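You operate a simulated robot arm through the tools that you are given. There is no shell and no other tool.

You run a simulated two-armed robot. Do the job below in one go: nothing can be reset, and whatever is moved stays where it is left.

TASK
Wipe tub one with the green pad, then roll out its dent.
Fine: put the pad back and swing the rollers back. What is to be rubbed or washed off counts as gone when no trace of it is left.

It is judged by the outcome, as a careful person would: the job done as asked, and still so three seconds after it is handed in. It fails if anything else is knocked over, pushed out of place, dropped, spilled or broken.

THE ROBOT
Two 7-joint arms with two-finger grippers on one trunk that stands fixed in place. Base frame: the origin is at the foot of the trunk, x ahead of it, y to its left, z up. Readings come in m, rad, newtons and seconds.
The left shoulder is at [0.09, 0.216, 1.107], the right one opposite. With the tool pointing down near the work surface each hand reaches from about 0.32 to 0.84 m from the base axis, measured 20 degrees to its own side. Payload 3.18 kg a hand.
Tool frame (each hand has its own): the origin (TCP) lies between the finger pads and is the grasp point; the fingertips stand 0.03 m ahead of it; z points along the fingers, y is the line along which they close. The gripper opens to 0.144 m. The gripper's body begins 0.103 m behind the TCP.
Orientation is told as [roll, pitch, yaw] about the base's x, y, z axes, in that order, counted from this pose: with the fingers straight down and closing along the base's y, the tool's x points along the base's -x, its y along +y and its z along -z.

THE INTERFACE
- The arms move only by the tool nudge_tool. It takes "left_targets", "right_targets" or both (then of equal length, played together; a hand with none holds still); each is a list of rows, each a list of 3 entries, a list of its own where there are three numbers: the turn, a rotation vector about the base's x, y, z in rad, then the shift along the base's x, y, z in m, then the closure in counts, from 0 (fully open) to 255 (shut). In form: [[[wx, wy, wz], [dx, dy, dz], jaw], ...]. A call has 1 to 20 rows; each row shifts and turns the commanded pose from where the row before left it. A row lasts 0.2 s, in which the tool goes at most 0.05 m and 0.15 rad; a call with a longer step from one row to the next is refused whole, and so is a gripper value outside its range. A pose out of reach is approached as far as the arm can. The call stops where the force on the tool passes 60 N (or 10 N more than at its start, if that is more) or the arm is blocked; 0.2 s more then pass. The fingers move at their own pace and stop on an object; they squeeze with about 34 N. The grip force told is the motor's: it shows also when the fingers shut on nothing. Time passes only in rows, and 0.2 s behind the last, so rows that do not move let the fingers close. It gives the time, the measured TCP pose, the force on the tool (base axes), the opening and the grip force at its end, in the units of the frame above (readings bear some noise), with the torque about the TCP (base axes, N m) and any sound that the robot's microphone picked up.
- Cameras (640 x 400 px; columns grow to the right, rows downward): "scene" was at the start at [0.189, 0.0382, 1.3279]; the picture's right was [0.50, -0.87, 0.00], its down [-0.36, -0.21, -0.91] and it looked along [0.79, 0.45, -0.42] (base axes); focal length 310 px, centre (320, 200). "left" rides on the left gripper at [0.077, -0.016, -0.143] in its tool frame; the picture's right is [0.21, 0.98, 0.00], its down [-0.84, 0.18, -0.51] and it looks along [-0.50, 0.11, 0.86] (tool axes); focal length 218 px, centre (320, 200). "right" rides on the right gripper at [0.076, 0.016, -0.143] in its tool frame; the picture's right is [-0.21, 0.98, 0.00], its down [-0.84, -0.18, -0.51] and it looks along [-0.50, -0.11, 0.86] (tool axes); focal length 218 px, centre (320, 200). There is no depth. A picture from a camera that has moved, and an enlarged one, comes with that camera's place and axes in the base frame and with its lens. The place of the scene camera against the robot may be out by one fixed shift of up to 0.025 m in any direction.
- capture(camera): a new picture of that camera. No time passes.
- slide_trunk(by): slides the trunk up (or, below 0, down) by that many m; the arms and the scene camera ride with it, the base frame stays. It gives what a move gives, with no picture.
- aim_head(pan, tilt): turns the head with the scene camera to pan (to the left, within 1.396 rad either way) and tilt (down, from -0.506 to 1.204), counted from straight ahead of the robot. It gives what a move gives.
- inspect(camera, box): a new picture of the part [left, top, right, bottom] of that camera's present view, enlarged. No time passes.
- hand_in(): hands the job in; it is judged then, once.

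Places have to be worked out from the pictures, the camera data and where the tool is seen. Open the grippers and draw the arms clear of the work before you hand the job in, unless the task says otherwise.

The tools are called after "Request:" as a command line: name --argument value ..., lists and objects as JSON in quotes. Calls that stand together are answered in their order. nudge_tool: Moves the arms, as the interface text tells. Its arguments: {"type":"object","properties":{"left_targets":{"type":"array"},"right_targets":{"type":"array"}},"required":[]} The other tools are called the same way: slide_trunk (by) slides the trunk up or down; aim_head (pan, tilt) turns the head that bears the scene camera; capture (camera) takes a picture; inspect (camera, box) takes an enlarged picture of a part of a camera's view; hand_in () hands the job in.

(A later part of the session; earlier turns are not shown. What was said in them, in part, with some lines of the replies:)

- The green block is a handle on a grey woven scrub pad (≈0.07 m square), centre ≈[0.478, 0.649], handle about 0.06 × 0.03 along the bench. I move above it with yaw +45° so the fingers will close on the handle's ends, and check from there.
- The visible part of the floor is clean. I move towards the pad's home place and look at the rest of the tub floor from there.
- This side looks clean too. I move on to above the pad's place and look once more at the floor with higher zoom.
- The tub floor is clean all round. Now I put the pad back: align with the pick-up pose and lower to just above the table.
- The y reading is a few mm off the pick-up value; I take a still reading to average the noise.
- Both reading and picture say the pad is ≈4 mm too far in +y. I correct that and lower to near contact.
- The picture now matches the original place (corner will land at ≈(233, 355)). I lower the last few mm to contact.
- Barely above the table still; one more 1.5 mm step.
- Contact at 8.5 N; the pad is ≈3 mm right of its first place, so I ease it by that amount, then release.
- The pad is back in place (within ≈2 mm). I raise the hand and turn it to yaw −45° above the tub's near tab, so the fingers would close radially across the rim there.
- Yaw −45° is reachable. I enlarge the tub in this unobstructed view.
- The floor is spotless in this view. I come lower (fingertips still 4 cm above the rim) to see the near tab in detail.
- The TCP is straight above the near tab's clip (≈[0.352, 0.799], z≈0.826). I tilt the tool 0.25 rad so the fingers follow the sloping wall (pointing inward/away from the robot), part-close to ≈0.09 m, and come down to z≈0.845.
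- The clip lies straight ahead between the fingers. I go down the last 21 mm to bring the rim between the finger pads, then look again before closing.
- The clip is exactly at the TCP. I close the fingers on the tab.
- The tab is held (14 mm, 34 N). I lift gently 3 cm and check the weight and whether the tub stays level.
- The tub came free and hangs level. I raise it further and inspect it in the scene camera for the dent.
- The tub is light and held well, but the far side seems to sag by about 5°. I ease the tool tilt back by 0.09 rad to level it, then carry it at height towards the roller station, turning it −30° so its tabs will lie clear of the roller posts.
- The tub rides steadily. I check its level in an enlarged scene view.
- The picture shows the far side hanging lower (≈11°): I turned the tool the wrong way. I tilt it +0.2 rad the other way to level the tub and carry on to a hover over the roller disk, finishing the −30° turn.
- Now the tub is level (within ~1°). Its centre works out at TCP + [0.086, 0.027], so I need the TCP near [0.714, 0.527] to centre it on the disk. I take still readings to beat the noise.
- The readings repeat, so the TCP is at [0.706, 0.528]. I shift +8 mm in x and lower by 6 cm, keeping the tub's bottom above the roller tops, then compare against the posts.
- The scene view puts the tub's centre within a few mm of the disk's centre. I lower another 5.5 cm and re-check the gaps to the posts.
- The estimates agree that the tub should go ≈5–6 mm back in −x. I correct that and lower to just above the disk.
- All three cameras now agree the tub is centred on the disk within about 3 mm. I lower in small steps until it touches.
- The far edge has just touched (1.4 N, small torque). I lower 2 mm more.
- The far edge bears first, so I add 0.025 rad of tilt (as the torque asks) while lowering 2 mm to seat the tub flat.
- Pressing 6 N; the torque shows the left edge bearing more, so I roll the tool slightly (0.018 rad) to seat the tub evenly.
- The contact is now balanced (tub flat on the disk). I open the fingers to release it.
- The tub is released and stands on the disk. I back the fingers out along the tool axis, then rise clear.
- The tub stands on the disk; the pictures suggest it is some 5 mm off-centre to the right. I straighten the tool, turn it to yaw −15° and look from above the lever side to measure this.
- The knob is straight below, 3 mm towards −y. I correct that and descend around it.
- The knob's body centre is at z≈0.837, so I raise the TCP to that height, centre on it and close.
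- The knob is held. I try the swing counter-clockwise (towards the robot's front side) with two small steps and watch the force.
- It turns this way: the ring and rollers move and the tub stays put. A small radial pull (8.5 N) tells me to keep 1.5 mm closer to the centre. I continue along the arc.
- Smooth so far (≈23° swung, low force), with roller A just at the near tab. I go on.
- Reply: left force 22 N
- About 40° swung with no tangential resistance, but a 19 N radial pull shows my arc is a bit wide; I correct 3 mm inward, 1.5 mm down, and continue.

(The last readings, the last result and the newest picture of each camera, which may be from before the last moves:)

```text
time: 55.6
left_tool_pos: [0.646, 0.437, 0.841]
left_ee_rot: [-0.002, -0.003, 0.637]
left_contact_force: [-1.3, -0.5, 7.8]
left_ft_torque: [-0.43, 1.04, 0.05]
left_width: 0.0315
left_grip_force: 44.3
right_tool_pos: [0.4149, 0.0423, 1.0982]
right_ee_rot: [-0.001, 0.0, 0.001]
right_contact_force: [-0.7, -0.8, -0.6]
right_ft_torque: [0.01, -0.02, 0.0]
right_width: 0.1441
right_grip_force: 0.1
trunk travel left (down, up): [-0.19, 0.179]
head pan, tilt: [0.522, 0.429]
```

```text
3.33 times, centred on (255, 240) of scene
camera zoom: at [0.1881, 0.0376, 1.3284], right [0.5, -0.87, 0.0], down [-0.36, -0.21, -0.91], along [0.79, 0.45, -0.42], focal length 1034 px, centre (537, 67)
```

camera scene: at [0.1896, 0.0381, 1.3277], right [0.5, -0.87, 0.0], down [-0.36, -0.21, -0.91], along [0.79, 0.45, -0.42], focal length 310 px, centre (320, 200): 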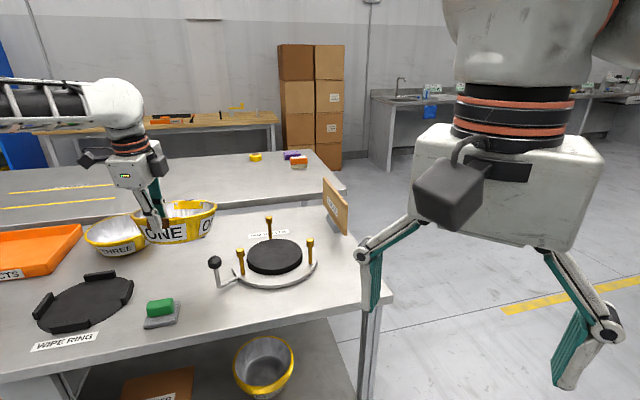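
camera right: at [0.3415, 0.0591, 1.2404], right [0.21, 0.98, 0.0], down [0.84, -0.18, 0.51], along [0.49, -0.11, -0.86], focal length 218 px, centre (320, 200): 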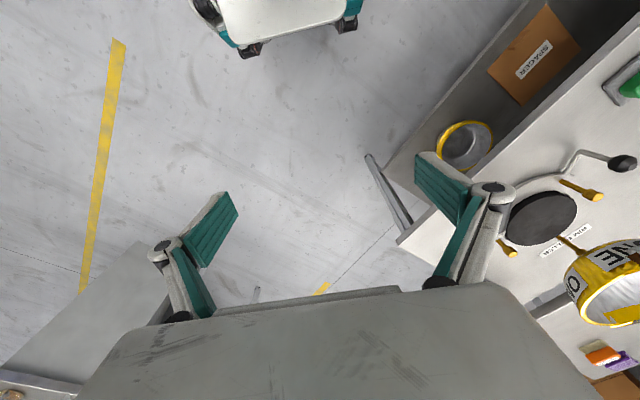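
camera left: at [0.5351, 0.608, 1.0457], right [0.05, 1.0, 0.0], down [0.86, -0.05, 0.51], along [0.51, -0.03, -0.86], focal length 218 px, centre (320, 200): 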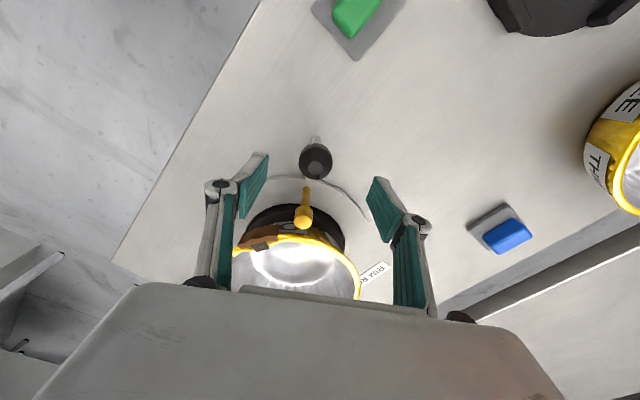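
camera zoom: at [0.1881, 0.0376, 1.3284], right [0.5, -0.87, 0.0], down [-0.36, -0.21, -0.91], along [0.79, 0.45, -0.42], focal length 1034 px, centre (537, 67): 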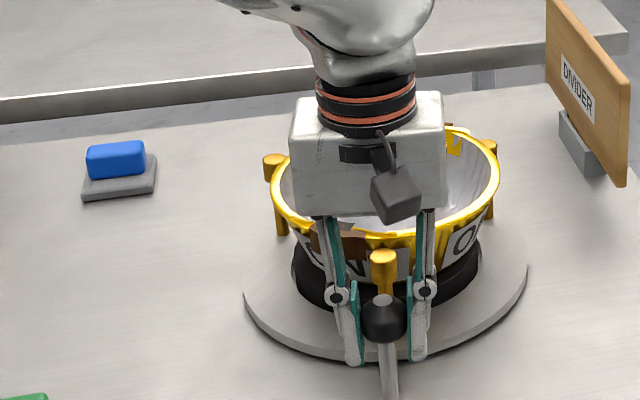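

Forces are fine at ≈52°. I keep swinging.

Request:
nudge_tool --left_targets '[[[0, 0, 0.1], [0.0118, -0.0146, 0], 255], [[0, 0, 0.1], [0.0133, -0.0134, 0], 255]]'

Request:
inspect --camera "scene" --box '[180, 180, 330, 300]'

```text
time: 56.2
left_tool_pos: [0.6717, 0.4096, 0.8387]
left_ee_rot: [-0.002, -0.001, 0.837]
left_contact_force: [-0.1, 0.1, 5.8]
left_ft_torque: [-1.0, 0.64, -0.05]
left_width: 0.0321
left_grip_force: 45.2
right_tool_pos: [0.4162, 0.0429, 1.0985]
right_ee_rot: [0.0, 0.001, -0.001]
right_contact_force: [0.3, 0.1, 0.5]
right_ft_torque: [0.01, 0.02, 0.0]
right_width: 0.1439
right_grip_force: 0.1
trunk travel left (down, up): [-0.19, 0.179]
head pan, tilt: [0.522, 0.429]
```

```text
3.33 times, centred on (255, 240) of scene
camera zoom: at [0.1884, 0.0379, 1.3281], right [0.5, -0.87, 0.0], down [-0.36, -0.21, -0.91], along [0.79, 0.45, -0.42], focal length 1034 px, centre (537, 67)
```

zoom: 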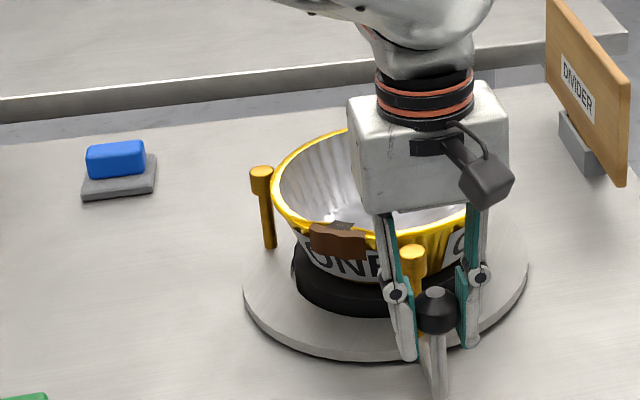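

At ≈63°, still free. I continue with attention to roller B, which nears the tub's far tab.

Request:
nudge_tool --left_targets '[[[0, 0, 0.1], [0.0146, -0.0119, 0], 255], [[0, 0, 0.1], [0.0156, -0.0104, 0], 255]]'

Request:
inspect --camera "scene" --box '[180, 180, 330, 300]'

Request:
inspect --camera "right" --box '[440, 120, 640, 320]'

```text
time: 56.8
left_tool_pos: [0.7031, 0.3897, 0.8396]
left_ee_rot: [-0.002, -0.002, 1.037]
left_contact_force: [1.1, -1.6, 8.8]
left_ft_torque: [-0.07, -0.03, -0.11]
left_width: 0.0316
left_grip_force: 44.9
right_tool_pos: [0.4175, 0.043, 1.0972]
right_ee_rot: [0.0, 0.001, 0.002]
right_contact_force: [-0.3, 0.9, -0.5]
right_ft_torque: [0.02, -0.02, 0.02]
right_width: 0.1441
right_grip_force: 0.1
trunk travel left (down, up): [-0.19, 0.179]
head pan, tilt: [0.522, 0.429]
```

```text
3.33 times, centred on (255, 240) of scene
camera zoom: at [0.1882, 0.0378, 1.3282], right [0.5, -0.87, 0.0], down [-0.36, -0.21, -0.91], along [0.79, 0.45, -0.42], focal length 1034 px, centre (537, 67)
```

zoom: 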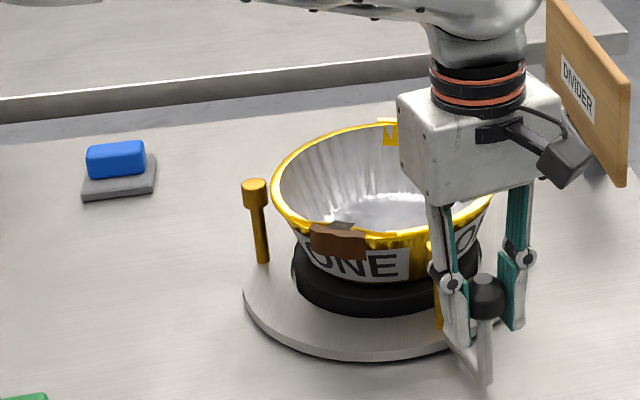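

```text
2.00 times, centred on (540, 220) of right
camera zoom: at [0.3401, 0.0589, 1.2413], right [0.21, 0.98, 0.0], down [0.84, -0.18, 0.51], along [0.5, -0.11, -0.86], focal length 436 px, centre (-120, 160)
```

zoom: 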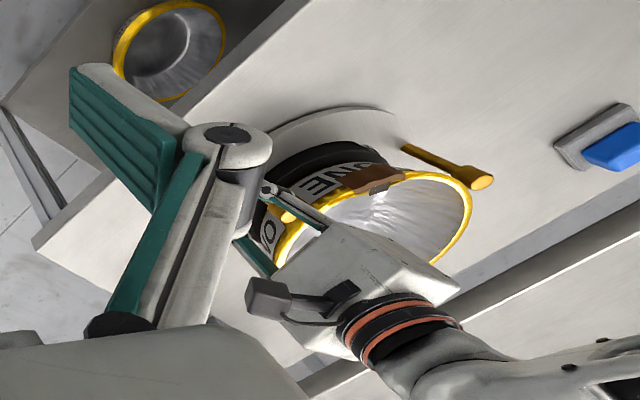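

≈75° swung, still free and the tub unmoved. I swing on.

Request:
nudge_tool --left_targets '[[[0, 0, 0.1], [0.0166, -0.0089, 0], 255], [[0, 0, 0.1], [0.0174, -0.0071, 0], 255]]'

Request:
inspect --camera "scene" --box '[180, 180, 330, 300]'

```text
time: 57.4
left_tool_pos: [0.7249, 0.3783, 0.8392]
left_ee_rot: [-0.002, -0.005, 1.237]
left_contact_force: [4.1, 3.9, 2.8]
left_ft_torque: [0.39, -0.19, -0.45]
left_width: 0.0319
left_grip_force: 45.8
left hand out of reach, approached as far as the arm can: row 2
right_tool_pos: [0.4172, 0.0433, 1.0975]
right_ee_rot: [0.0, 0.0, 0.001]
right_contact_force: [0.4, 0.1, -0.2]
right_ft_torque: [0.03, 0.01, 0.02]
right_width: 0.144
right_grip_force: 0.2
trunk travel left (down, up): [-0.19, 0.179]
head pan, tilt: [0.522, 0.429]
```

```text
3.33 times, centred on (255, 240) of scene
camera zoom: at [0.1892, 0.0385, 1.3278], right [0.5, -0.87, 0.0], down [-0.36, -0.21, -0.91], along [0.79, 0.45, -0.42], focal length 1034 px, centre (537, 67)
```

zoom: 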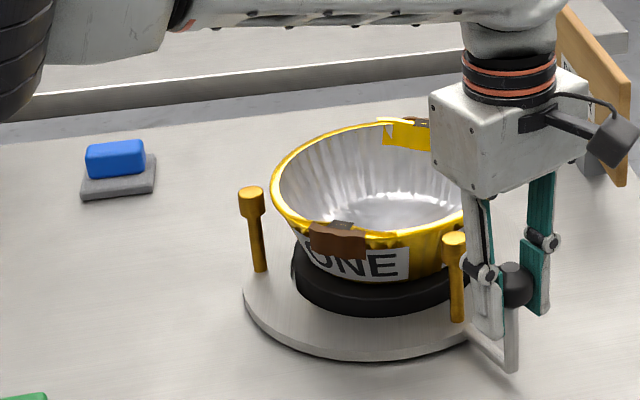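

The arm has reached its limit in this posture at ≈83° of swing. Before deciding whether more is needed, I look closely at the tub for any change.

Request:
inspect --camera "scene" --box '[245, 205, 335, 275]'

Request:
capture --camera "left"

Request:
inspect --camera "right" --box '[440, 120, 640, 320]'

```text
5.71 times, centred on (290, 240) of scene
camera zoom: at [0.1892, 0.0385, 1.3278], right [0.5, -0.87, 0.0], down [-0.36, -0.21, -0.91], along [0.79, 0.45, -0.42], focal length 1772 px, centre (491, -29)
```

zoom: 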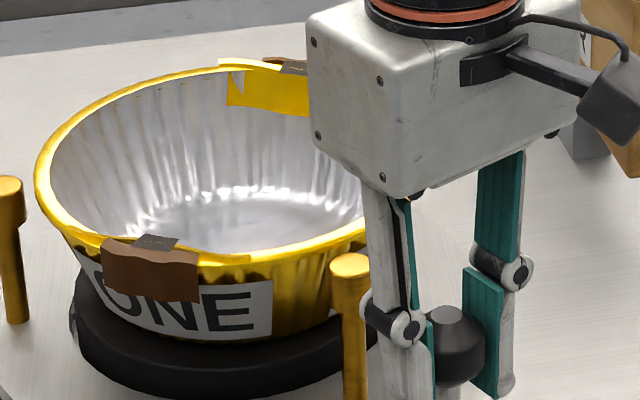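

```text
taken
camera left: at [0.7136, 0.3002, 0.9812], right [-0.99, 0.12, 0.0], down [0.1, 0.85, 0.51], along [0.06, 0.51, -0.86], focal length 218 px, centre (320, 200)
```

left: 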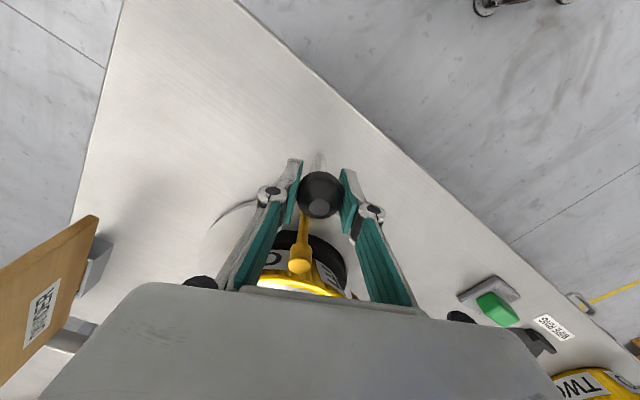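

```text
2.00 times, centred on (540, 220) of right
camera zoom: at [0.3411, 0.0596, 1.2406], right [0.21, 0.98, 0.0], down [0.84, -0.18, 0.51], along [0.49, -0.11, -0.86], focal length 436 px, centre (-120, 160)
```

zoom: 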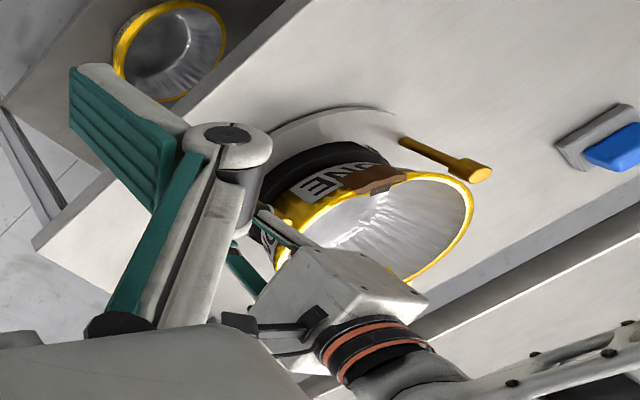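

No visible change in the tub from here. I release the knob, rise, turn the wrist back towards a roomier yaw, and look at the tub from above the swung position.

Request:
nudge_tool --left_targets '[[[0, 0, 0], [0, 0, 0], 200], [[0, 0, 0], [0, 0, 0], 130], [[0, 0, 0], [0, 0, 0], 90], [[0, 0, 0], [0, 0, 0.03], 90], [[0, 0, 0], [0, 0, 0.045], 90], [[0, 0, 0], [0, 0, 0.045], 90], [[0, 0, 0], [0, 0, 0.045], 90]]'

Request:
inspect --camera "scene" --box '[180, 180, 350, 300]'

Request:
capture --camera "left"

```text
time: 59.0
left_tool_pos: [0.7209, 0.3796, 1.0049]
left_ee_rot: [-0.001, -0.001, 1.238]
left_contact_force: [-0.9, 0.2, 0.1]
left_ft_torque: [-0.04, 0.0, 0.03]
left_width: 0.0931
left_grip_force: 0.0
left hand out of reach, approached as far as the arm can: row 7
right_tool_pos: [0.4171, 0.044, 1.0988]
right_ee_rot: [0.0, -0.002, -0.001]
right_contact_force: [-0.4, -0.8, 0.3]
right_ft_torque: [0.01, 0.0, 0.01]
right_width: 0.1439
right_grip_force: 0.1
trunk travel left (down, up): [-0.19, 0.179]
head pan, tilt: [0.522, 0.429]
```

```text
3.33 times, centred on (265, 240) of scene
camera zoom: at [0.1883, 0.0383, 1.3281], right [0.5, -0.87, 0.0], down [-0.36, -0.21, -0.91], along [0.79, 0.45, -0.42], focal length 1034 px, centre (503, 67)
```

zoom: 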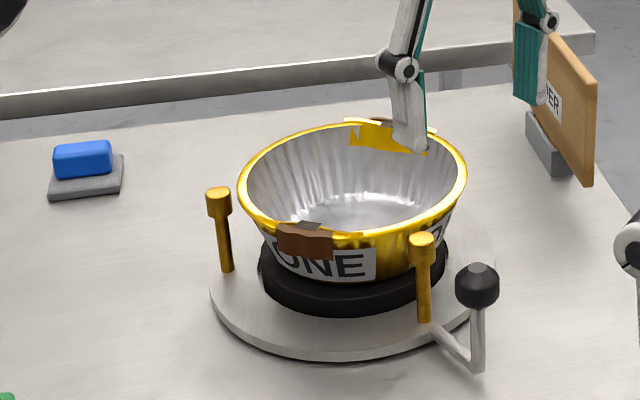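

```text
taken
camera left: at [0.7101, 0.3011, 1.1481], right [-0.99, 0.12, 0.0], down [0.1, 0.85, 0.51], along [0.06, 0.51, -0.86], focal length 218 px, centre (320, 200)
```

left: 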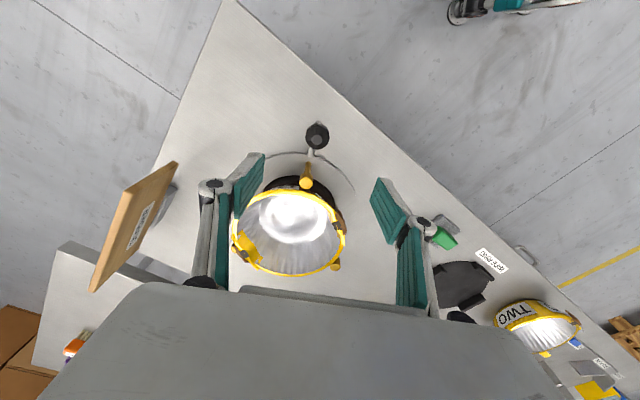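

The lever stays where it was left. I enlarge the tub in this new view from the other side.

Request:
inspect --camera "left" --box '[220, 165, 360, 285]'

Request:
inspect --camera "scene" --box '[240, 205, 330, 275]'

```text
3.33 times, centred on (290, 225) of left
camera zoom: at [0.7101, 0.3011, 1.1481], right [-0.99, 0.12, 0.0], down [0.1, 0.85, 0.51], along [0.06, 0.51, -0.86], focal length 728 px, centre (420, 117)
```

zoom: 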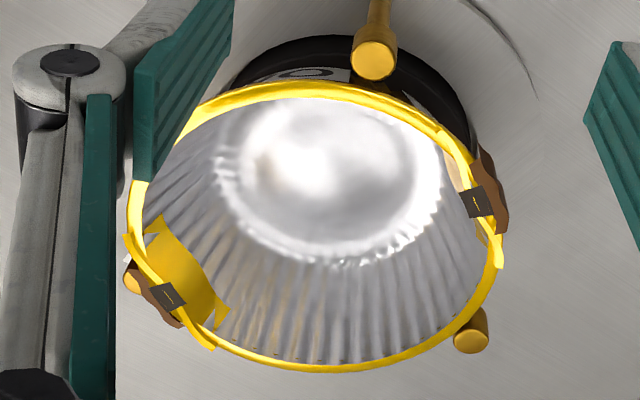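

```text
5.71 times, centred on (285, 240) of scene
camera zoom: at [0.1883, 0.0383, 1.3281], right [0.5, -0.87, 0.0], down [-0.36, -0.21, -0.91], along [0.79, 0.45, -0.42], focal length 1772 px, centre (520, -29)
```

zoom: 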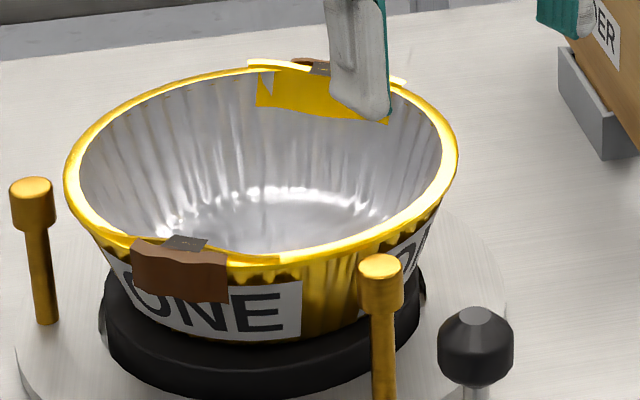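

The sweep so far covers ≈83°. To be thorough I want the rollers to run further (up to the lever's stop, or 120° so that the whole rim is covered), so I re-posture: yaw to ≈0.15, tool tilted 0.3 rad outward for reach, above the knob.

Request:
nudge_tool --left_targets '[[[0, 0, -0.136], [-0.005, -0.001, -0.003], 149], [[0, 0, -0.136], [-0.005, -0.001, -0.003], 149], [[0, 0, -0.136], [-0.005, -0.001, -0.003], 149], [[0, 0, -0.136], [-0.005, -0.001, -0.003], 149], [[0, 0, -0.136], [-0.005, -0.002, -0.003], 149], [[0, 0, -0.136], [-0.005, -0.002, -0.003], 149], [[0, 0, -0.136], [-0.005, -0.002, -0.003], 149], [[0, 0, -0.136], [-0.004, -0.002, -0.004], 149], [[0.0338, -0.146, 0], [0, 0, 0], 149], [[0.0338, -0.146, 0], [0, 0, 0], 149]]'

Request:
capture --camera "left"

Request:
inspect --camera "left" --box '[240, 80, 400, 240]'

```text
time: 61.2
left_tool_pos: [0.6831, 0.3683, 0.9816]
left_ee_rot: [0.026, -0.302, 0.143]
left_contact_force: [-0.2, 0.1, -0.1]
left_ft_torque: [0.0, -0.04, 0.0]
left_width: 0.0598
left_grip_force: 0.1
right_tool_pos: [0.4157, 0.0433, 1.0982]
right_ee_rot: [-0.002, -0.002, 0.0]
right_contact_force: [-0.5, 0.7, -0.7]
right_ft_torque: [-0.01, 0.01, -0.01]
right_width: 0.144
right_grip_force: 0.1
trunk travel left (down, up): [-0.19, 0.179]
head pan, tilt: [0.522, 0.429]
```

```text
taken
camera left: at [0.5713, 0.3319, 1.0942], right [-0.34, 0.94, -0.04], down [0.62, 0.26, 0.74], along [0.7, 0.23, -0.67], focal length 218 px, centre (320, 200)
```

left: 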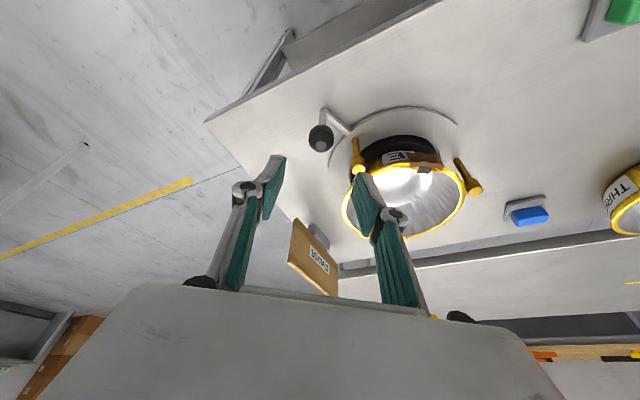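

```text
2.50 times, centred on (320, 160) of left
camera zoom: at [0.5713, 0.3319, 1.0942], right [-0.34, 0.94, -0.04], down [0.62, 0.26, 0.74], along [0.7, 0.23, -0.67], focal length 546 px, centre (320, 300)
```

zoom: 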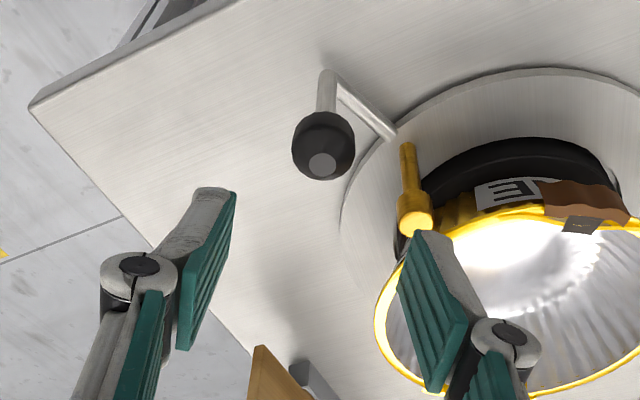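

The knob is dead ahead, 0.15 m along the tool axis. I narrow the opening to ≈0.05 m (to stay clear of roller A) and advance along the axis, stopping short to check.

Request:
nudge_tool --left_targets '[[[0, 0, 0], [0.0109, 0.0025, -0.0358], 166], [[0, 0, 0], [0.0109, 0.0025, -0.0358], 166], [[0, 0, 0], [0.0087, 0.002, -0.0287], 166]]'

Request:
inspect --camera "left" --box '[240, 100, 400, 260]'

```text
time: 62.0
left_tool_pos: [0.7159, 0.3768, 0.8774]
left_ee_rot: [0.025, -0.3, 0.145]
left_contact_force: [0.2, -0.7, 0.5]
left_ft_torque: [-0.02, 0.02, -0.02]
left_width: 0.0502
left_grip_force: 0.2
right_tool_pos: [0.4171, 0.0434, 1.0974]
right_ee_rot: [0.0, 0.004, -0.001]
right_contact_force: [0.4, 0.4, -0.3]
right_ft_torque: [-0.02, 0.04, 0.0]
right_width: 0.144
right_grip_force: 0.1
trunk travel left (down, up): [-0.19, 0.179]
head pan, tilt: [0.522, 0.429]
```

```text
2.50 times, centred on (320, 180) of left
camera zoom: at [0.6041, 0.341, 0.991], right [-0.35, 0.94, -0.04], down [0.62, 0.26, 0.74], along [0.7, 0.23, -0.67], focal length 546 px, centre (320, 250)
```

zoom: 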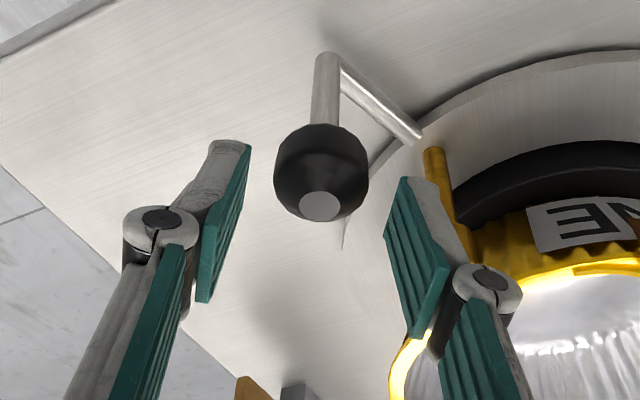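

The knob sits centrally between the fingers with room to roller A. I advance the last 4.5 cm and close.

Request:
nudge_tool --left_targets '[[[0, 0, 0], [0.0066, 0.0012, -0.0215], 166], [[0, 0, 0], [0.0066, 0.0012, -0.0205], 166], [[0, 0, 0], [0, 0, 0], 210], [[0, 0, 0], [0, 0, 0], 255], [[0, 0, 0], [0, 0, 0], 255]]'

Request:
inspect --camera "left" --box '[240, 100, 400, 260]'

Request:
inspect --camera "scene" --box '[180, 180, 350, 300]'

```text
time: 63.2
left_tool_pos: [0.7279, 0.378, 0.836]
left_ee_rot: [0.027, -0.297, 0.145]
left_contact_force: [1.6, 4.2, -4.6]
left_ft_torque: [0.12, -0.34, -0.01]
left_width: 0.0317
left_grip_force: 44.6
right_tool_pos: [0.4172, 0.044, 1.097]
right_ee_rot: [-0.001, 0.002, 0.001]
right_contact_force: [0.4, 0.3, -0.4]
right_ft_torque: [-0.02, -0.02, 0.0]
right_width: 0.1439
right_grip_force: 0.0
trunk travel left (down, up): [-0.19, 0.179]
head pan, tilt: [0.522, 0.429]
```

```text
2.50 times, centred on (320, 180) of left
camera zoom: at [0.616, 0.3431, 0.9491], right [-0.35, 0.94, -0.04], down [0.62, 0.26, 0.74], along [0.7, 0.23, -0.67], focal length 546 px, centre (320, 250)
```

zoom: 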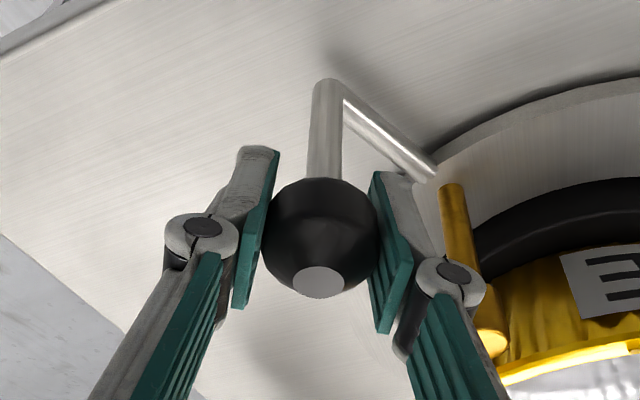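

```text
3.33 times, centred on (265, 240) of scene
camera zoom: at [0.1896, 0.0389, 1.3277], right [0.5, -0.87, 0.0], down [-0.36, -0.21, -0.91], along [0.79, 0.45, -0.42], focal length 1034 px, centre (503, 67)
```

zoom: 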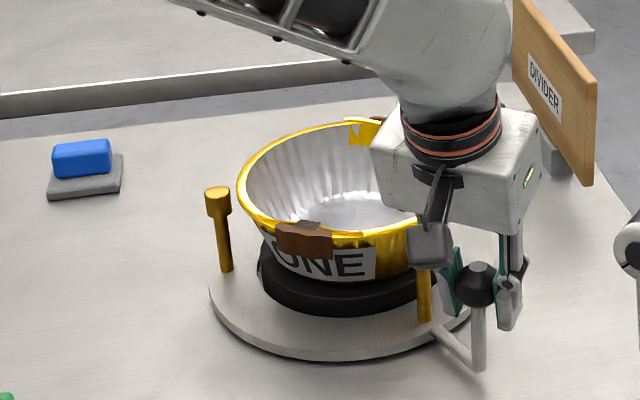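

Held again, tilted outward. I continue the swing in small steps, keeping the yaw and letting the round knob turn in the fingers.

Request:
nudge_tool --left_targets '[[[0, 0, 0.02], [0.0176, -0.0056, 0], 255], [[0, 0, 0.02], [0.018, -0.0038, 0], 255]]'

Request:
inspect --camera "scene" --box '[180, 180, 350, 300]'

```text
time: 63.8
left_tool_pos: [0.7625, 0.3686, 0.8364]
left_ee_rot: [0.026, -0.298, 0.186]
left_contact_force: [-0.2, 7.3, -8.6]
left_ft_torque: [-0.37, 0.05, 0.25]
left_width: 0.0317
left_grip_force: 45.1
right_tool_pos: [0.4162, 0.0439, 1.0958]
right_ee_rot: [0.0, 0.001, 0.001]
right_contact_force: [-0.5, 0.5, 0.4]
right_ft_torque: [0.02, -0.01, -0.03]
right_width: 0.144
right_grip_force: 0.2
trunk travel left (down, up): [-0.19, 0.179]
head pan, tilt: [0.522, 0.429]
```

```text
3.33 times, centred on (265, 240) of scene
camera zoom: at [0.1897, 0.0394, 1.3276], right [0.5, -0.87, 0.0], down [-0.36, -0.21, -0.91], along [0.79, 0.45, -0.42], focal length 1034 px, centre (503, 67)
```

zoom: 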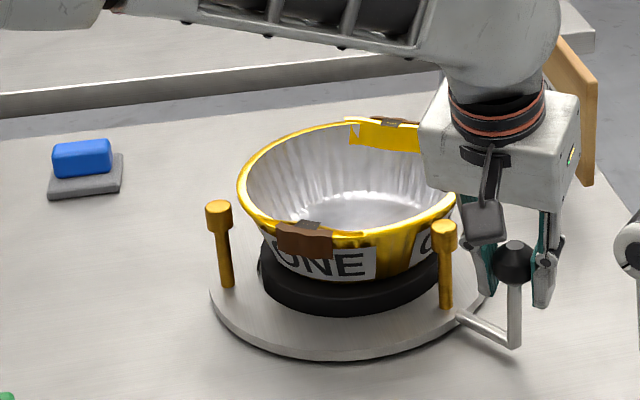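

≈96° swung, tub unmoved. I go on towards 120°.

Request:
nudge_tool --left_targets '[[[0, 0, 0.02], [0.0182, -0.0005, -0.001], 255], [[0, 0, 0.02], [0.0184, 0.0003, 0], 255]]'

Request:
inspect --camera "scene" --box '[180, 180, 350, 300]'

```text
time: 64.4
left_tool_pos: [0.7847, 0.3674, 0.8371]
left_ee_rot: [0.019, -0.293, 0.222]
left_contact_force: [-0.6, -21.8, -22.4]
left_ft_torque: [0.44, -0.89, -0.06]
left_width: 0.0318
left_grip_force: 45.0
left hand out of reach, approached as far as the arm can: row 2
right_tool_pos: [0.4184, 0.0423, 1.0947]
right_ee_rot: [0.002, 0.006, 0.0]
right_contact_force: [0.8, 0.0, -0.4]
right_ft_torque: [0.02, 0.01, 0.04]
right_width: 0.1439
right_grip_force: 0.1
trunk travel left (down, up): [-0.19, 0.179]
head pan, tilt: [0.522, 0.429]
```

```text
3.33 times, centred on (265, 240) of scene
camera zoom: at [0.1915, 0.0372, 1.327], right [0.5, -0.87, 0.0], down [-0.36, -0.21, -0.91], along [0.79, 0.45, -0.42], focal length 1034 px, centre (503, 67)
```

zoom: 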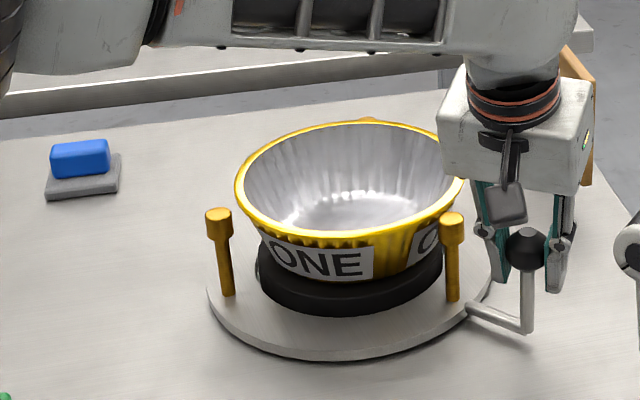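

The rim is now smooth — the brown/yellow buckled spots vanished at ≈103° of swing, so those were the dent and it is rolled out. Now I swing the rollers back, first one step to relieve the force from the reach limit.

Request:
nudge_tool --left_targets '[[[0, 0, -0.02], [-0.0184, -0.0003, 0], 255]]'

Request:
inspect --camera "scene" --box '[180, 180, 350, 300]'

```text
time: 64.8
left_tool_pos: [0.7649, 0.3694, 0.8374]
left_ee_rot: [0.021, -0.293, 0.203]
left_contact_force: [-5.5, -30.3, -25.1]
left_ft_torque: [0.51, -0.45, 0.1]
left_width: 0.0318
left_grip_force: 45.4
right_tool_pos: [0.4178, 0.0427, 1.0956]
right_ee_rot: [0.003, 0.003, -0.001]
right_contact_force: [-0.1, -0.8, 0.1]
right_ft_torque: [-0.01, 0.03, 0.01]
right_width: 0.1442
right_grip_force: 0.0
trunk travel left (down, up): [-0.19, 0.179]
head pan, tilt: [0.522, 0.429]
```

```text
3.33 times, centred on (265, 240) of scene
camera zoom: at [0.1909, 0.0368, 1.3274], right [0.5, -0.87, 0.0], down [-0.36, -0.21, -0.91], along [0.79, 0.45, -0.42], focal length 1034 px, centre (503, 67)
```

zoom: 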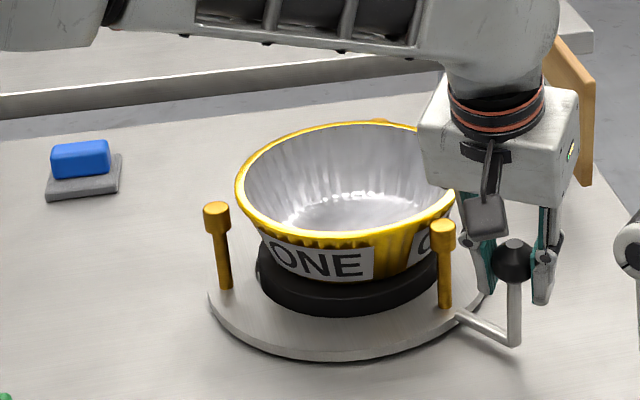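

A residual push of ≈30 N outward shows the commanded point sits a few mm too far inward and high. I relieve that while taking the next step back.

Request:
nudge_tool --left_targets '[[[0, 0, -0.02], [-0.0195, -0.0022, -0.004], 255]]'

```text
time: 65.2
left_tool_pos: [0.7455, 0.3718, 0.838]
left_ee_rot: [0.025, -0.3, 0.188]
left_contact_force: [-6.3, -18.1, -11.2]
left_ft_torque: [0.12, 0.22, 0.29]
left_width: 0.0317
left_grip_force: 44.7
right_tool_pos: [0.4168, 0.042, 1.0992]
right_ee_rot: [0.002, 0.0, -0.002]
right_contact_force: [-0.4, 0.7, 0.0]
right_ft_torque: [-0.02, 0.02, 0.0]
right_width: 0.1442
right_grip_force: 0.0
trunk travel left (down, up): [-0.19, 0.179]
head pan, tilt: [0.522, 0.429]
```

The forces are easing. I continue back along the arc with a further small outward correction.

Request:
nudge_tool --left_targets '[[[0, 0, 0], [-0.0186, 0.0026, -0.002], 255], [[0, 0, 0], [-0.0167, 0.0071, 0], 255]]'

```text
time: 65.8
left_tool_pos: [0.7114, 0.3832, 0.8389]
left_ee_rot: [0.028, -0.305, 0.187]
left_contact_force: [1.8, -2.5, -0.2]
left_ft_torque: [0.24, -0.15, -0.47]
left_width: 0.0318
left_grip_force: 45.5
right_tool_pos: [0.4165, 0.042, 1.099]
right_ee_rot: [-0.001, 0.0, -0.002]
right_contact_force: [-0.1, 1.0, 0.6]
right_ft_torque: [-0.05, 0.01, 0.03]
right_width: 0.1442
right_grip_force: 0.0
trunk travel left (down, up): [-0.19, 0.179]
head pan, tilt: [0.522, 0.429]
```

Forces are near zero now. I swing further back, three steps at a time.

Request:
nudge_tool --left_targets '[[[0, 0, 0], [-0.016, 0.0089, 0], 255], [[0, 0, 0], [-0.0151, 0.0104, 0], 255], [[0, 0, 0], [-0.0139, 0.0119, 0], 255]]'

Request:
inspect --camera "scene" --box '[180, 180, 350, 300]'

```text
time: 66.6
left_tool_pos: [0.6636, 0.4106, 0.8375]
left_ee_rot: [0.025, -0.3, 0.185]
left_contact_force: [-2.7, -5.0, 5.4]
left_ft_torque: [-0.04, -0.43, -0.32]
left_width: 0.0319
left_grip_force: 44.6
right_tool_pos: [0.4159, 0.0431, 1.0976]
right_ee_rot: [0.001, 0.0, 0.0]
right_contact_force: [-0.6, -0.4, -1.3]
right_ft_torque: [0.0, -0.02, 0.0]
right_width: 0.144
right_grip_force: 0.0
trunk travel left (down, up): [-0.19, 0.179]
head pan, tilt: [0.522, 0.429]
```

```text
3.33 times, centred on (265, 240) of scene
camera zoom: at [0.1883, 0.0377, 1.3282], right [0.5, -0.87, 0.0], down [-0.36, -0.21, -0.91], along [0.79, 0.45, -0.42], focal length 1034 px, centre (503, 67)
```

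zoom: 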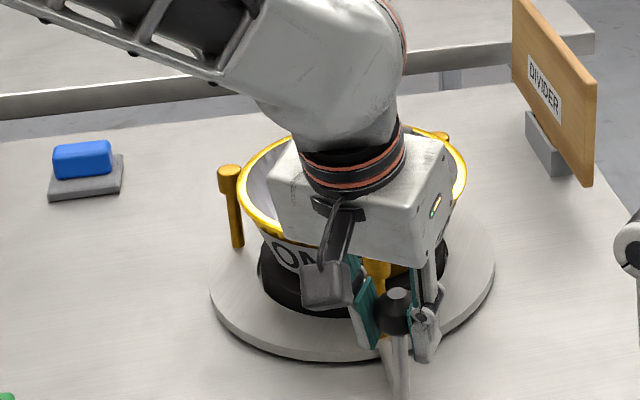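

Good. Next steps back.

Request:
nudge_tool --left_targets '[[[0, 0, 0], [-0.013, 0.0129, 0], 255], [[0, 0, 0], [-0.0114, 0.0145, 0], 255], [[0, 0, 0], [-0.0099, 0.0155, 0], 255]]'

Request:
inspect --camera "scene" --box '[180, 180, 350, 300]'

```text
time: 67.4
left_tool_pos: [0.6293, 0.4569, 0.8377]
left_ee_rot: [0.026, -0.303, 0.184]
left_contact_force: [-1.7, -2.6, 5.7]
left_ft_torque: [-0.1, -0.48, -0.27]
left_width: 0.0319
left_grip_force: 44.8
right_tool_pos: [0.4166, 0.0443, 1.0978]
right_ee_rot: [-0.001, 0.002, 0.0]
right_contact_force: [0.1, -0.4, 0.3]
right_ft_torque: [-0.02, 0.02, -0.01]
right_width: 0.1441
right_grip_force: 0.0
trunk travel left (down, up): [-0.19, 0.179]
head pan, tilt: [0.522, 0.429]
```

```text
3.33 times, centred on (265, 240) of scene
camera zoom: at [0.1883, 0.038, 1.3281], right [0.5, -0.87, 0.0], down [-0.36, -0.21, -0.91], along [0.79, 0.45, -0.42], focal length 1034 px, centre (503, 67)
```

zoom: 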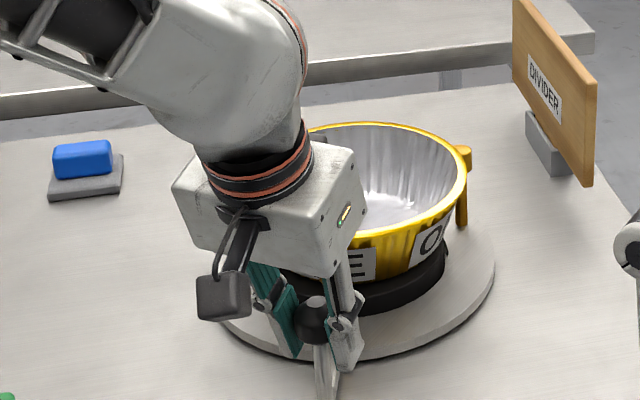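

Continuing back at low force.

Request:
nudge_tool --left_targets '[[[0, 0, 0], [-0.0082, 0.0164, 0], 255], [[0, 0, 0], [-0.0066, 0.0172, 0], 255], [[0, 0, 0], [-0.0048, 0.0177, 0], 255]]'

Request:
inspect --camera "scene" --box '[180, 180, 350, 300]'

```text
time: 68.2
left_tool_pos: [0.6107, 0.506, 0.8368]
left_ee_rot: [0.025, -0.301, 0.186]
left_contact_force: [-2.6, -2.4, 2.2]
left_ft_torque: [-0.09, -0.79, -0.4]
left_width: 0.0318
left_grip_force: 45.0
right_tool_pos: [0.4154, 0.0428, 1.0979]
right_ee_rot: [0.002, 0.001, 0.0]
right_contact_force: [-0.8, 0.3, -0.3]
right_ft_torque: [-0.01, -0.02, 0.02]
right_width: 0.1439
right_grip_force: 0.1
trunk travel left (down, up): [-0.19, 0.179]
head pan, tilt: [0.522, 0.429]
```

```text
3.33 times, centred on (265, 240) of scene
camera zoom: at [0.1886, 0.0381, 1.328], right [0.5, -0.87, 0.0], down [-0.36, -0.21, -0.91], along [0.79, 0.45, -0.42], focal length 1034 px, centre (503, 67)
```

zoom: 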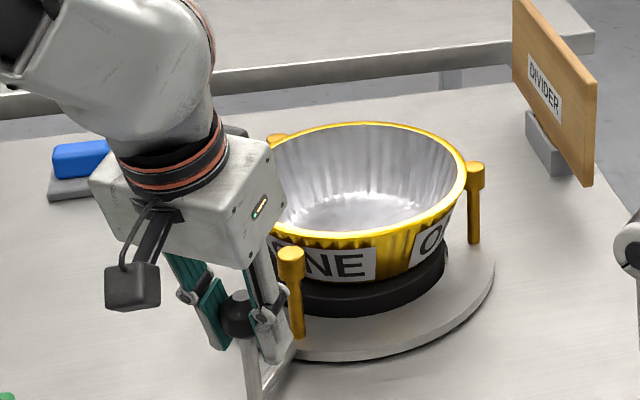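

About 28° still to go. I continue to ≈175°.

Request:
nudge_tool --left_targets '[[[0, 0, 0], [-0.003, 0.0181, 0], 255], [[0, 0, 0], [-0.0012, 0.0183, 0], 255], [[0, 0, 0], [0.0007, 0.0184, 0], 255]]'

Request:
inspect --camera "scene" --box '[180, 180, 330, 300]'

```text
time: 69.0
left_tool_pos: [0.6062, 0.5627, 0.8359]
left_ee_rot: [0.025, -0.301, 0.185]
left_contact_force: [-1.0, -2.1, 0.9]
left_ft_torque: [-0.13, -0.73, -0.44]
left_width: 0.0318
left_grip_force: 45.6
right_tool_pos: [0.4163, 0.0428, 1.0977]
right_ee_rot: [0.001, 0.002, 0.0]
right_contact_force: [0.3, -0.8, 0.0]
right_ft_torque: [-0.02, 0.02, 0.0]
right_width: 0.144
right_grip_force: 0.1
trunk travel left (down, up): [-0.19, 0.179]
head pan, tilt: [0.522, 0.429]
```

```text
3.33 times, centred on (255, 240) of scene
camera zoom: at [0.1887, 0.038, 1.328], right [0.5, -0.87, 0.0], down [-0.36, -0.21, -0.91], along [0.79, 0.45, -0.42], focal length 1034 px, centre (537, 67)
```

zoom: 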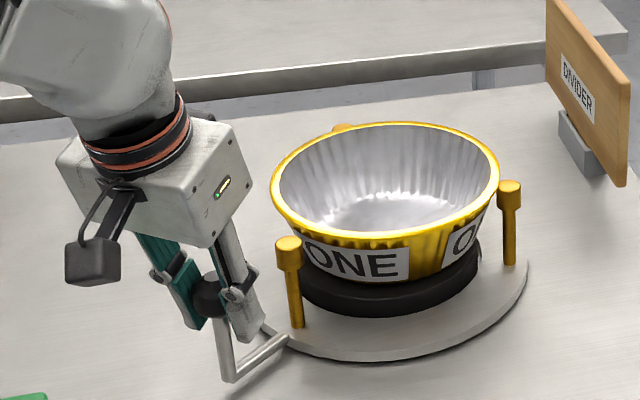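

About 11° remain. I go two careful steps toward the original position, watching for the stop.

Request:
nudge_tool --left_targets '[[[0, 0, 0], [0.0024, 0.0181, 0], 255], [[0, 0, 0], [0.002, 0.0095, 0], 255]]'

Request:
inspect --camera "scene" --box '[180, 180, 330, 300]'

```text
time: 69.6
left_tool_pos: [0.6107, 0.5903, 0.8358]
left_ee_rot: [0.028, -0.302, 0.185]
left_contact_force: [1.3, -3.2, 2.3]
left_ft_torque: [0.15, 0.14, -0.45]
left_width: 0.0317
left_grip_force: 45.2
right_tool_pos: [0.4173, 0.0432, 1.0982]
right_ee_rot: [-0.001, 0.003, 0.001]
right_contact_force: [-0.7, 0.5, 0.7]
right_ft_torque: [0.02, 0.01, 0.0]
right_width: 0.1438
right_grip_force: 0.2
trunk travel left (down, up): [-0.19, 0.179]
head pan, tilt: [0.522, 0.429]
```

```text
3.33 times, centred on (255, 240) of scene
camera zoom: at [0.1889, 0.0378, 1.328], right [0.5, -0.87, 0.0], down [-0.36, -0.21, -0.91], along [0.79, 0.45, -0.42], focal length 1034 px, centre (537, 67)
```

zoom: 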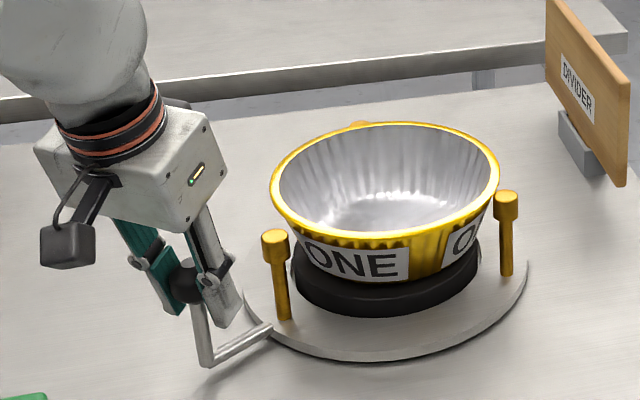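

Nearly there (roller A at (275,235) against the original (270,232)). I take two last small steps.

Request:
nudge_tool --left_targets '[[[0, 0, 0], [0.0017, 0.0055, 0], 255], [[0, 0, 0], [0.0012, 0.0035, 0], 255]]'

Request:
inspect --camera "scene" --box '[180, 180, 330, 300]'

```text
time: 70.2
left_tool_pos: [0.6142, 0.5993, 0.8345]
left_ee_rot: [0.025, -0.301, 0.186]
left_contact_force: [-1.2, -2.4, 2.3]
left_ft_torque: [0.09, -0.17, -0.37]
left_width: 0.0317
left_grip_force: 45.6
right_tool_pos: [0.4167, 0.043, 1.098]
right_ee_rot: [0.0, 0.002, 0.0]
right_contact_force: [0.4, 0.4, 0.9]
right_ft_torque: [-0.01, -0.01, 0.0]
right_width: 0.1441
right_grip_force: 0.2
trunk travel left (down, up): [-0.19, 0.179]
head pan, tilt: [0.522, 0.429]
```

```text
3.33 times, centred on (255, 240) of scene
camera zoom: at [0.1887, 0.0378, 1.328], right [0.5, -0.87, 0.0], down [-0.36, -0.21, -0.91], along [0.79, 0.45, -0.42], focal length 1034 px, centre (537, 67)
```

zoom: 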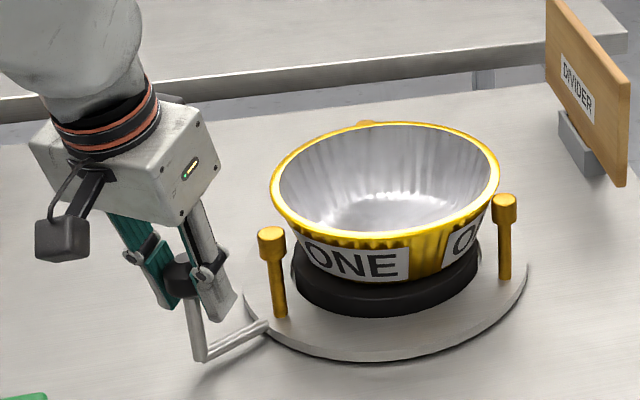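

The rollers are back in their original place to within a pixel. I nudge 2 mm further to feel whether the stop is reached.

Request:
nudge_tool --left_targets '[[[0, 0, 0], [0.0006, 0.002, 0], 255], [[0, 0, 0], [0, 0, 0], 255]]'

Request:
inspect --camera "scene" --box '[180, 180, 330, 300]'

```text
time: 70.8
left_tool_pos: [0.6137, 0.6005, 0.8354]
left_ee_rot: [0.025, -0.299, 0.188]
left_contact_force: [-3.1, -6.1, -0.2]
left_ft_torque: [0.01, -0.24, -0.03]
left_width: 0.0315
left_grip_force: 44.9
right_tool_pos: [0.4174, 0.0431, 1.0973]
right_ee_rot: [0.002, 0.002, 0.0]
right_contact_force: [-0.3, 0.4, -0.5]
right_ft_torque: [-0.02, 0.02, -0.02]
right_width: 0.1439
right_grip_force: 0.0
trunk travel left (down, up): [-0.19, 0.179]
head pan, tilt: [0.522, 0.429]
```

```text
3.33 times, centred on (255, 240) of scene
camera zoom: at [0.1887, 0.0377, 1.3279], right [0.5, -0.87, 0.0], down [-0.36, -0.21, -0.91], along [0.79, 0.45, -0.42], focal length 1034 px, centre (537, 67)
```

zoom: 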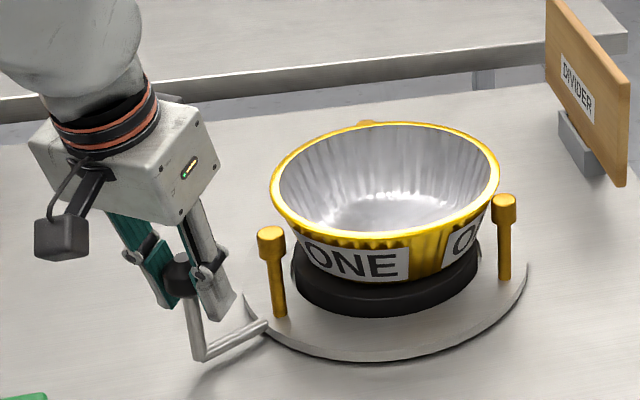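

Resistance of ≈7 N at the stop: the rollers are fully back. I release the knob and withdraw along the tool axis, then up and away.

Request:
nudge_tool --left_targets '[[[0, 0, 0], [0, 0, 0], 225], [[0, 0, 0], [0, 0, 0], 190], [[0, 0, 0], [0, 0, 0], 149], [[0, 0, 0], [-0.011, -0.0035, 0.0355], 149], [[0, 0, 0], [-0.011, -0.0035, 0.0355], 149], [[0, 0, 0], [-0.011, -0.0035, 0.0355], 149], [[0, 0, 0], [-0.03, -0.01, 0.035], 100], [[0, 0, 0], [-0.03, -0.01, 0.035], 60]]'

Request:
capture --camera "scene"

Request:
inspect --camera "scene" --box '[180, 180, 330, 300]'

Request:
capture --camera "left"

```text
time: 72.6
left_tool_pos: [0.521, 0.5676, 1.015]
left_ee_rot: [0.026, -0.299, 0.182]
left_contact_force: [0.1, -0.3, 0.0]
left_ft_torque: [-0.01, 0.0, -0.01]
left_width: 0.1104
left_grip_force: 0.1
right_tool_pos: [0.4162, 0.0424, 1.0979]
right_ee_rot: [0.001, -0.001, 0.001]
right_contact_force: [-1.4, -0.1, 0.4]
right_ft_torque: [0.05, -0.01, -0.02]
right_width: 0.1438
right_grip_force: 0.0
trunk travel left (down, up): [-0.19, 0.179]
head pan, tilt: [0.522, 0.429]
```

```text
taken
camera scene: at [0.1878, 0.0375, 1.3283], right [0.5, -0.87, 0.0], down [-0.36, -0.21, -0.91], along [0.79, 0.45, -0.42], focal length 310 px, centre (320, 200)
```

scene: 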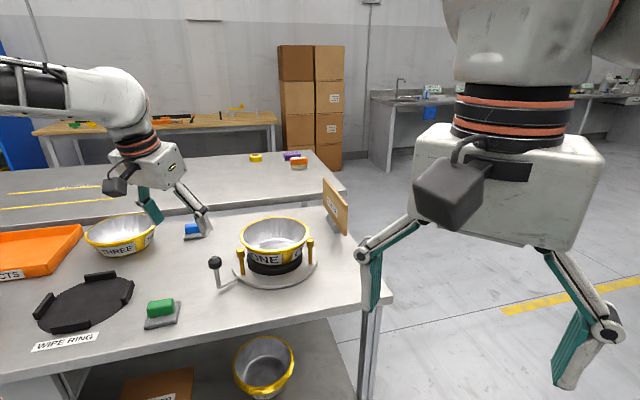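

```text
3.33 times, centred on (255, 240) of scene
camera zoom: at [0.1878, 0.0375, 1.3283], right [0.5, -0.87, 0.0], down [-0.36, -0.21, -0.91], along [0.79, 0.45, -0.42], focal length 1034 px, centre (537, 67)
```

zoom: 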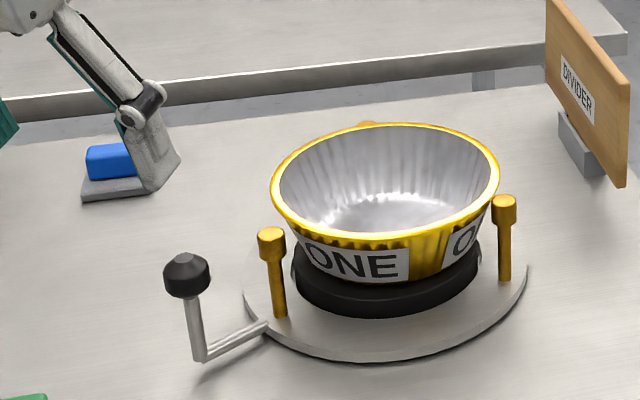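

```text
taken
camera left: at [0.41, 0.5268, 1.128], right [-0.38, 0.92, -0.04], down [0.61, 0.28, 0.74], along [0.69, 0.26, -0.67], focal length 218 px, centre (320, 200)
```

left: 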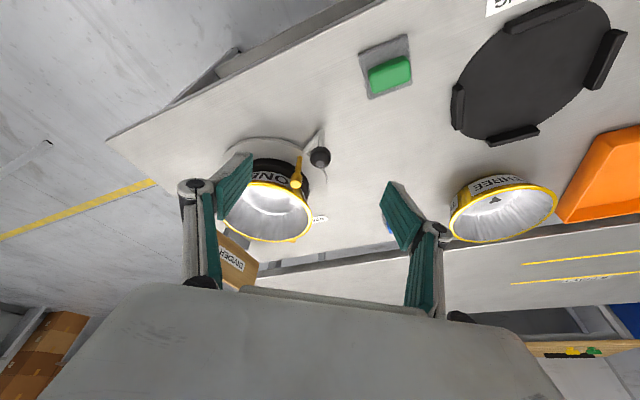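

The lever, rollers, pad and tub all stand in place. I draw the arm back to its start area, straighten the tool, open fully, and take final checks.

Request:
nudge_tool --left_targets '[[[-0.02, 0.098, 0], [-0.02, -0.012, 0.025], 0], [[-0.02, 0.098, 0], [-0.02, -0.012, 0.025], 0], [[-0.02, 0.098, 0], [-0.02, -0.012, 0.025], 0], [[0, 0, -0.1], [-0.02, -0.02, 0], 0], [[0, 0, -0.08], [-0.01, -0.02, 0], 0]]'

Request:
capture --camera "left"

Request:
inspect --camera "left" --box '[220, 170, 400, 310]'

Request:
inspect --camera "scene" --box '[90, 240, 240, 340]'

Request:
inspect --camera "right" --box '[440, 120, 640, 320]'

```text
time: 73.8
left_tool_pos: [0.433, 0.4945, 1.0894]
left_ee_rot: [0.019, 0.001, 0.005]
left_contact_force: [-0.5, -1.0, -0.1]
left_ft_torque: [0.02, 0.03, 0.01]
left_width: 0.1441
left_grip_force: 0.0
right_tool_pos: [0.4158, 0.0429, 1.0968]
right_ee_rot: [0.002, 0.001, 0.0]
right_contact_force: [-0.2, -0.2, -0.7]
right_ft_torque: [0.01, -0.03, -0.01]
right_width: 0.144
right_grip_force: 0.1
trunk travel left (down, up): [-0.19, 0.179]
head pan, tilt: [0.522, 0.429]
```

```text
taken
camera left: at [0.3559, 0.4739, 1.2317], right [-0.21, 0.98, 0.02], down [0.84, 0.17, 0.51], along [0.5, 0.13, -0.86], focal length 218 px, centre (320, 200)
```

left: 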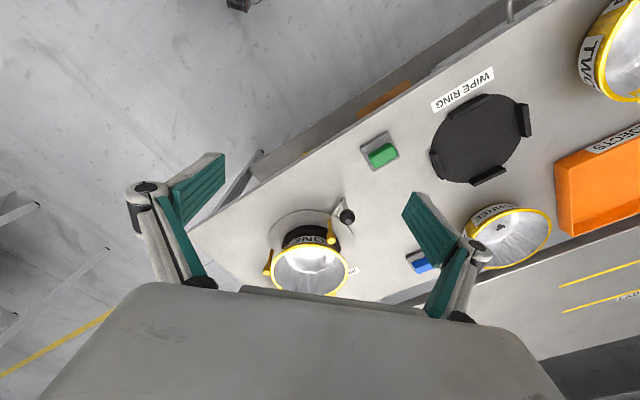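

```text
2.86 times, centred on (310, 240) of left
camera zoom: at [0.3559, 0.4739, 1.2317], right [-0.21, 0.98, 0.02], down [0.84, 0.17, 0.51], along [0.5, 0.13, -0.86], focal length 624 px, centre (349, 86)
```

zoom: 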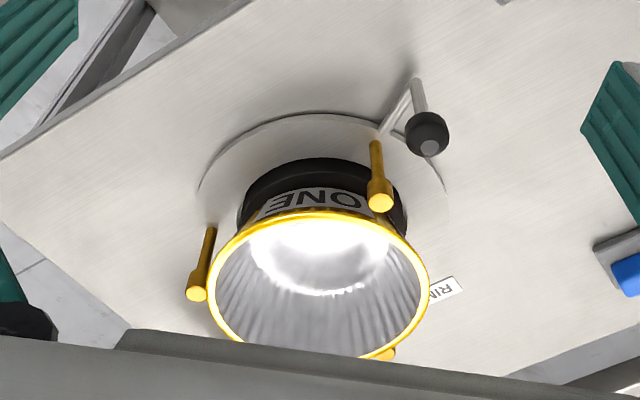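

```text
4.00 times, centred on (165, 290) of scene
camera zoom: at [0.1891, 0.038, 1.3279], right [0.5, -0.87, 0.0], down [-0.36, -0.21, -0.91], along [0.79, 0.45, -0.42], focal length 1240 px, centre (940, -160)
```

zoom: 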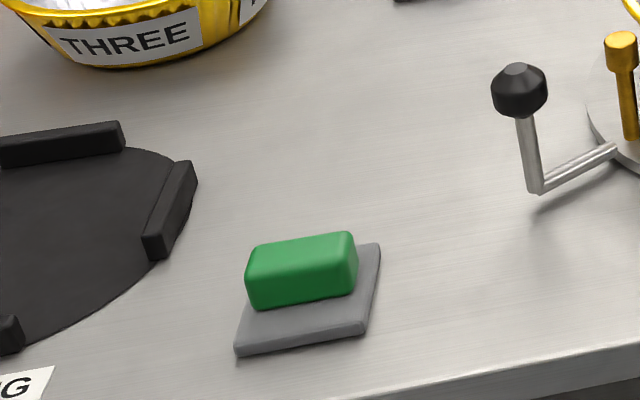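

```text
2.00 times, centred on (540, 220) of right
camera zoom: at [0.341, 0.0591, 1.2407], right [0.21, 0.98, 0.0], down [0.84, -0.18, 0.51], along [0.49, -0.11, -0.86], focal length 436 px, centre (-120, 160)
```

zoom: 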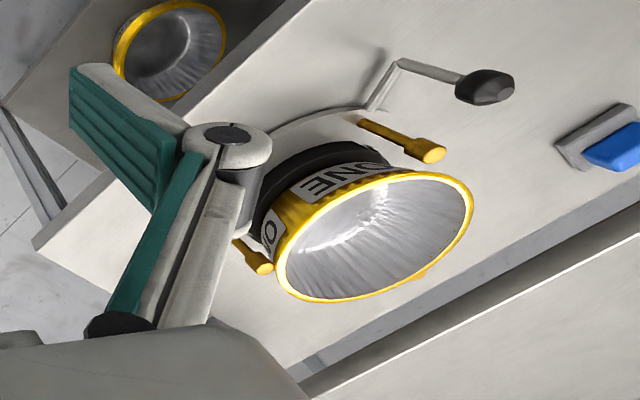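

Final check: tub ONE is clean with a smooth round rim on the disk, the green pad and the lever match their starting positions to within a couple of pixels, nothing else has moved, and both grippers are open and clear. I hand the job in.

Request:
hand_in

```text
The job is handed in.
```

Tub one has been wiped clean and its dent rolled out, and I've handed the job in. I don't have the verdict, so this is from my last pictures and readings.

- **Wiping:** I rubbed the brown stain off the tub's floor with the green pad. No trace showed in a full view of the floor afterwards.
- **Dent:** I carried the tub to the rim roller and swung the lever. The buckled spots on the rim vanished at about 103° of swing, leaving the rim smooth and round.
- **Pad:** It is back in its place, about 2 mm from where it started.
- **Rollers:** They are swung back against their stop, matching their starting position in the pictures.

Tub one now stands on the roller's disk, roughly 5 mm off its centre, because the task didn't say to move it back to the wipe ring. I saw nothing else disturbed. Both grippers are open and clear of the work.
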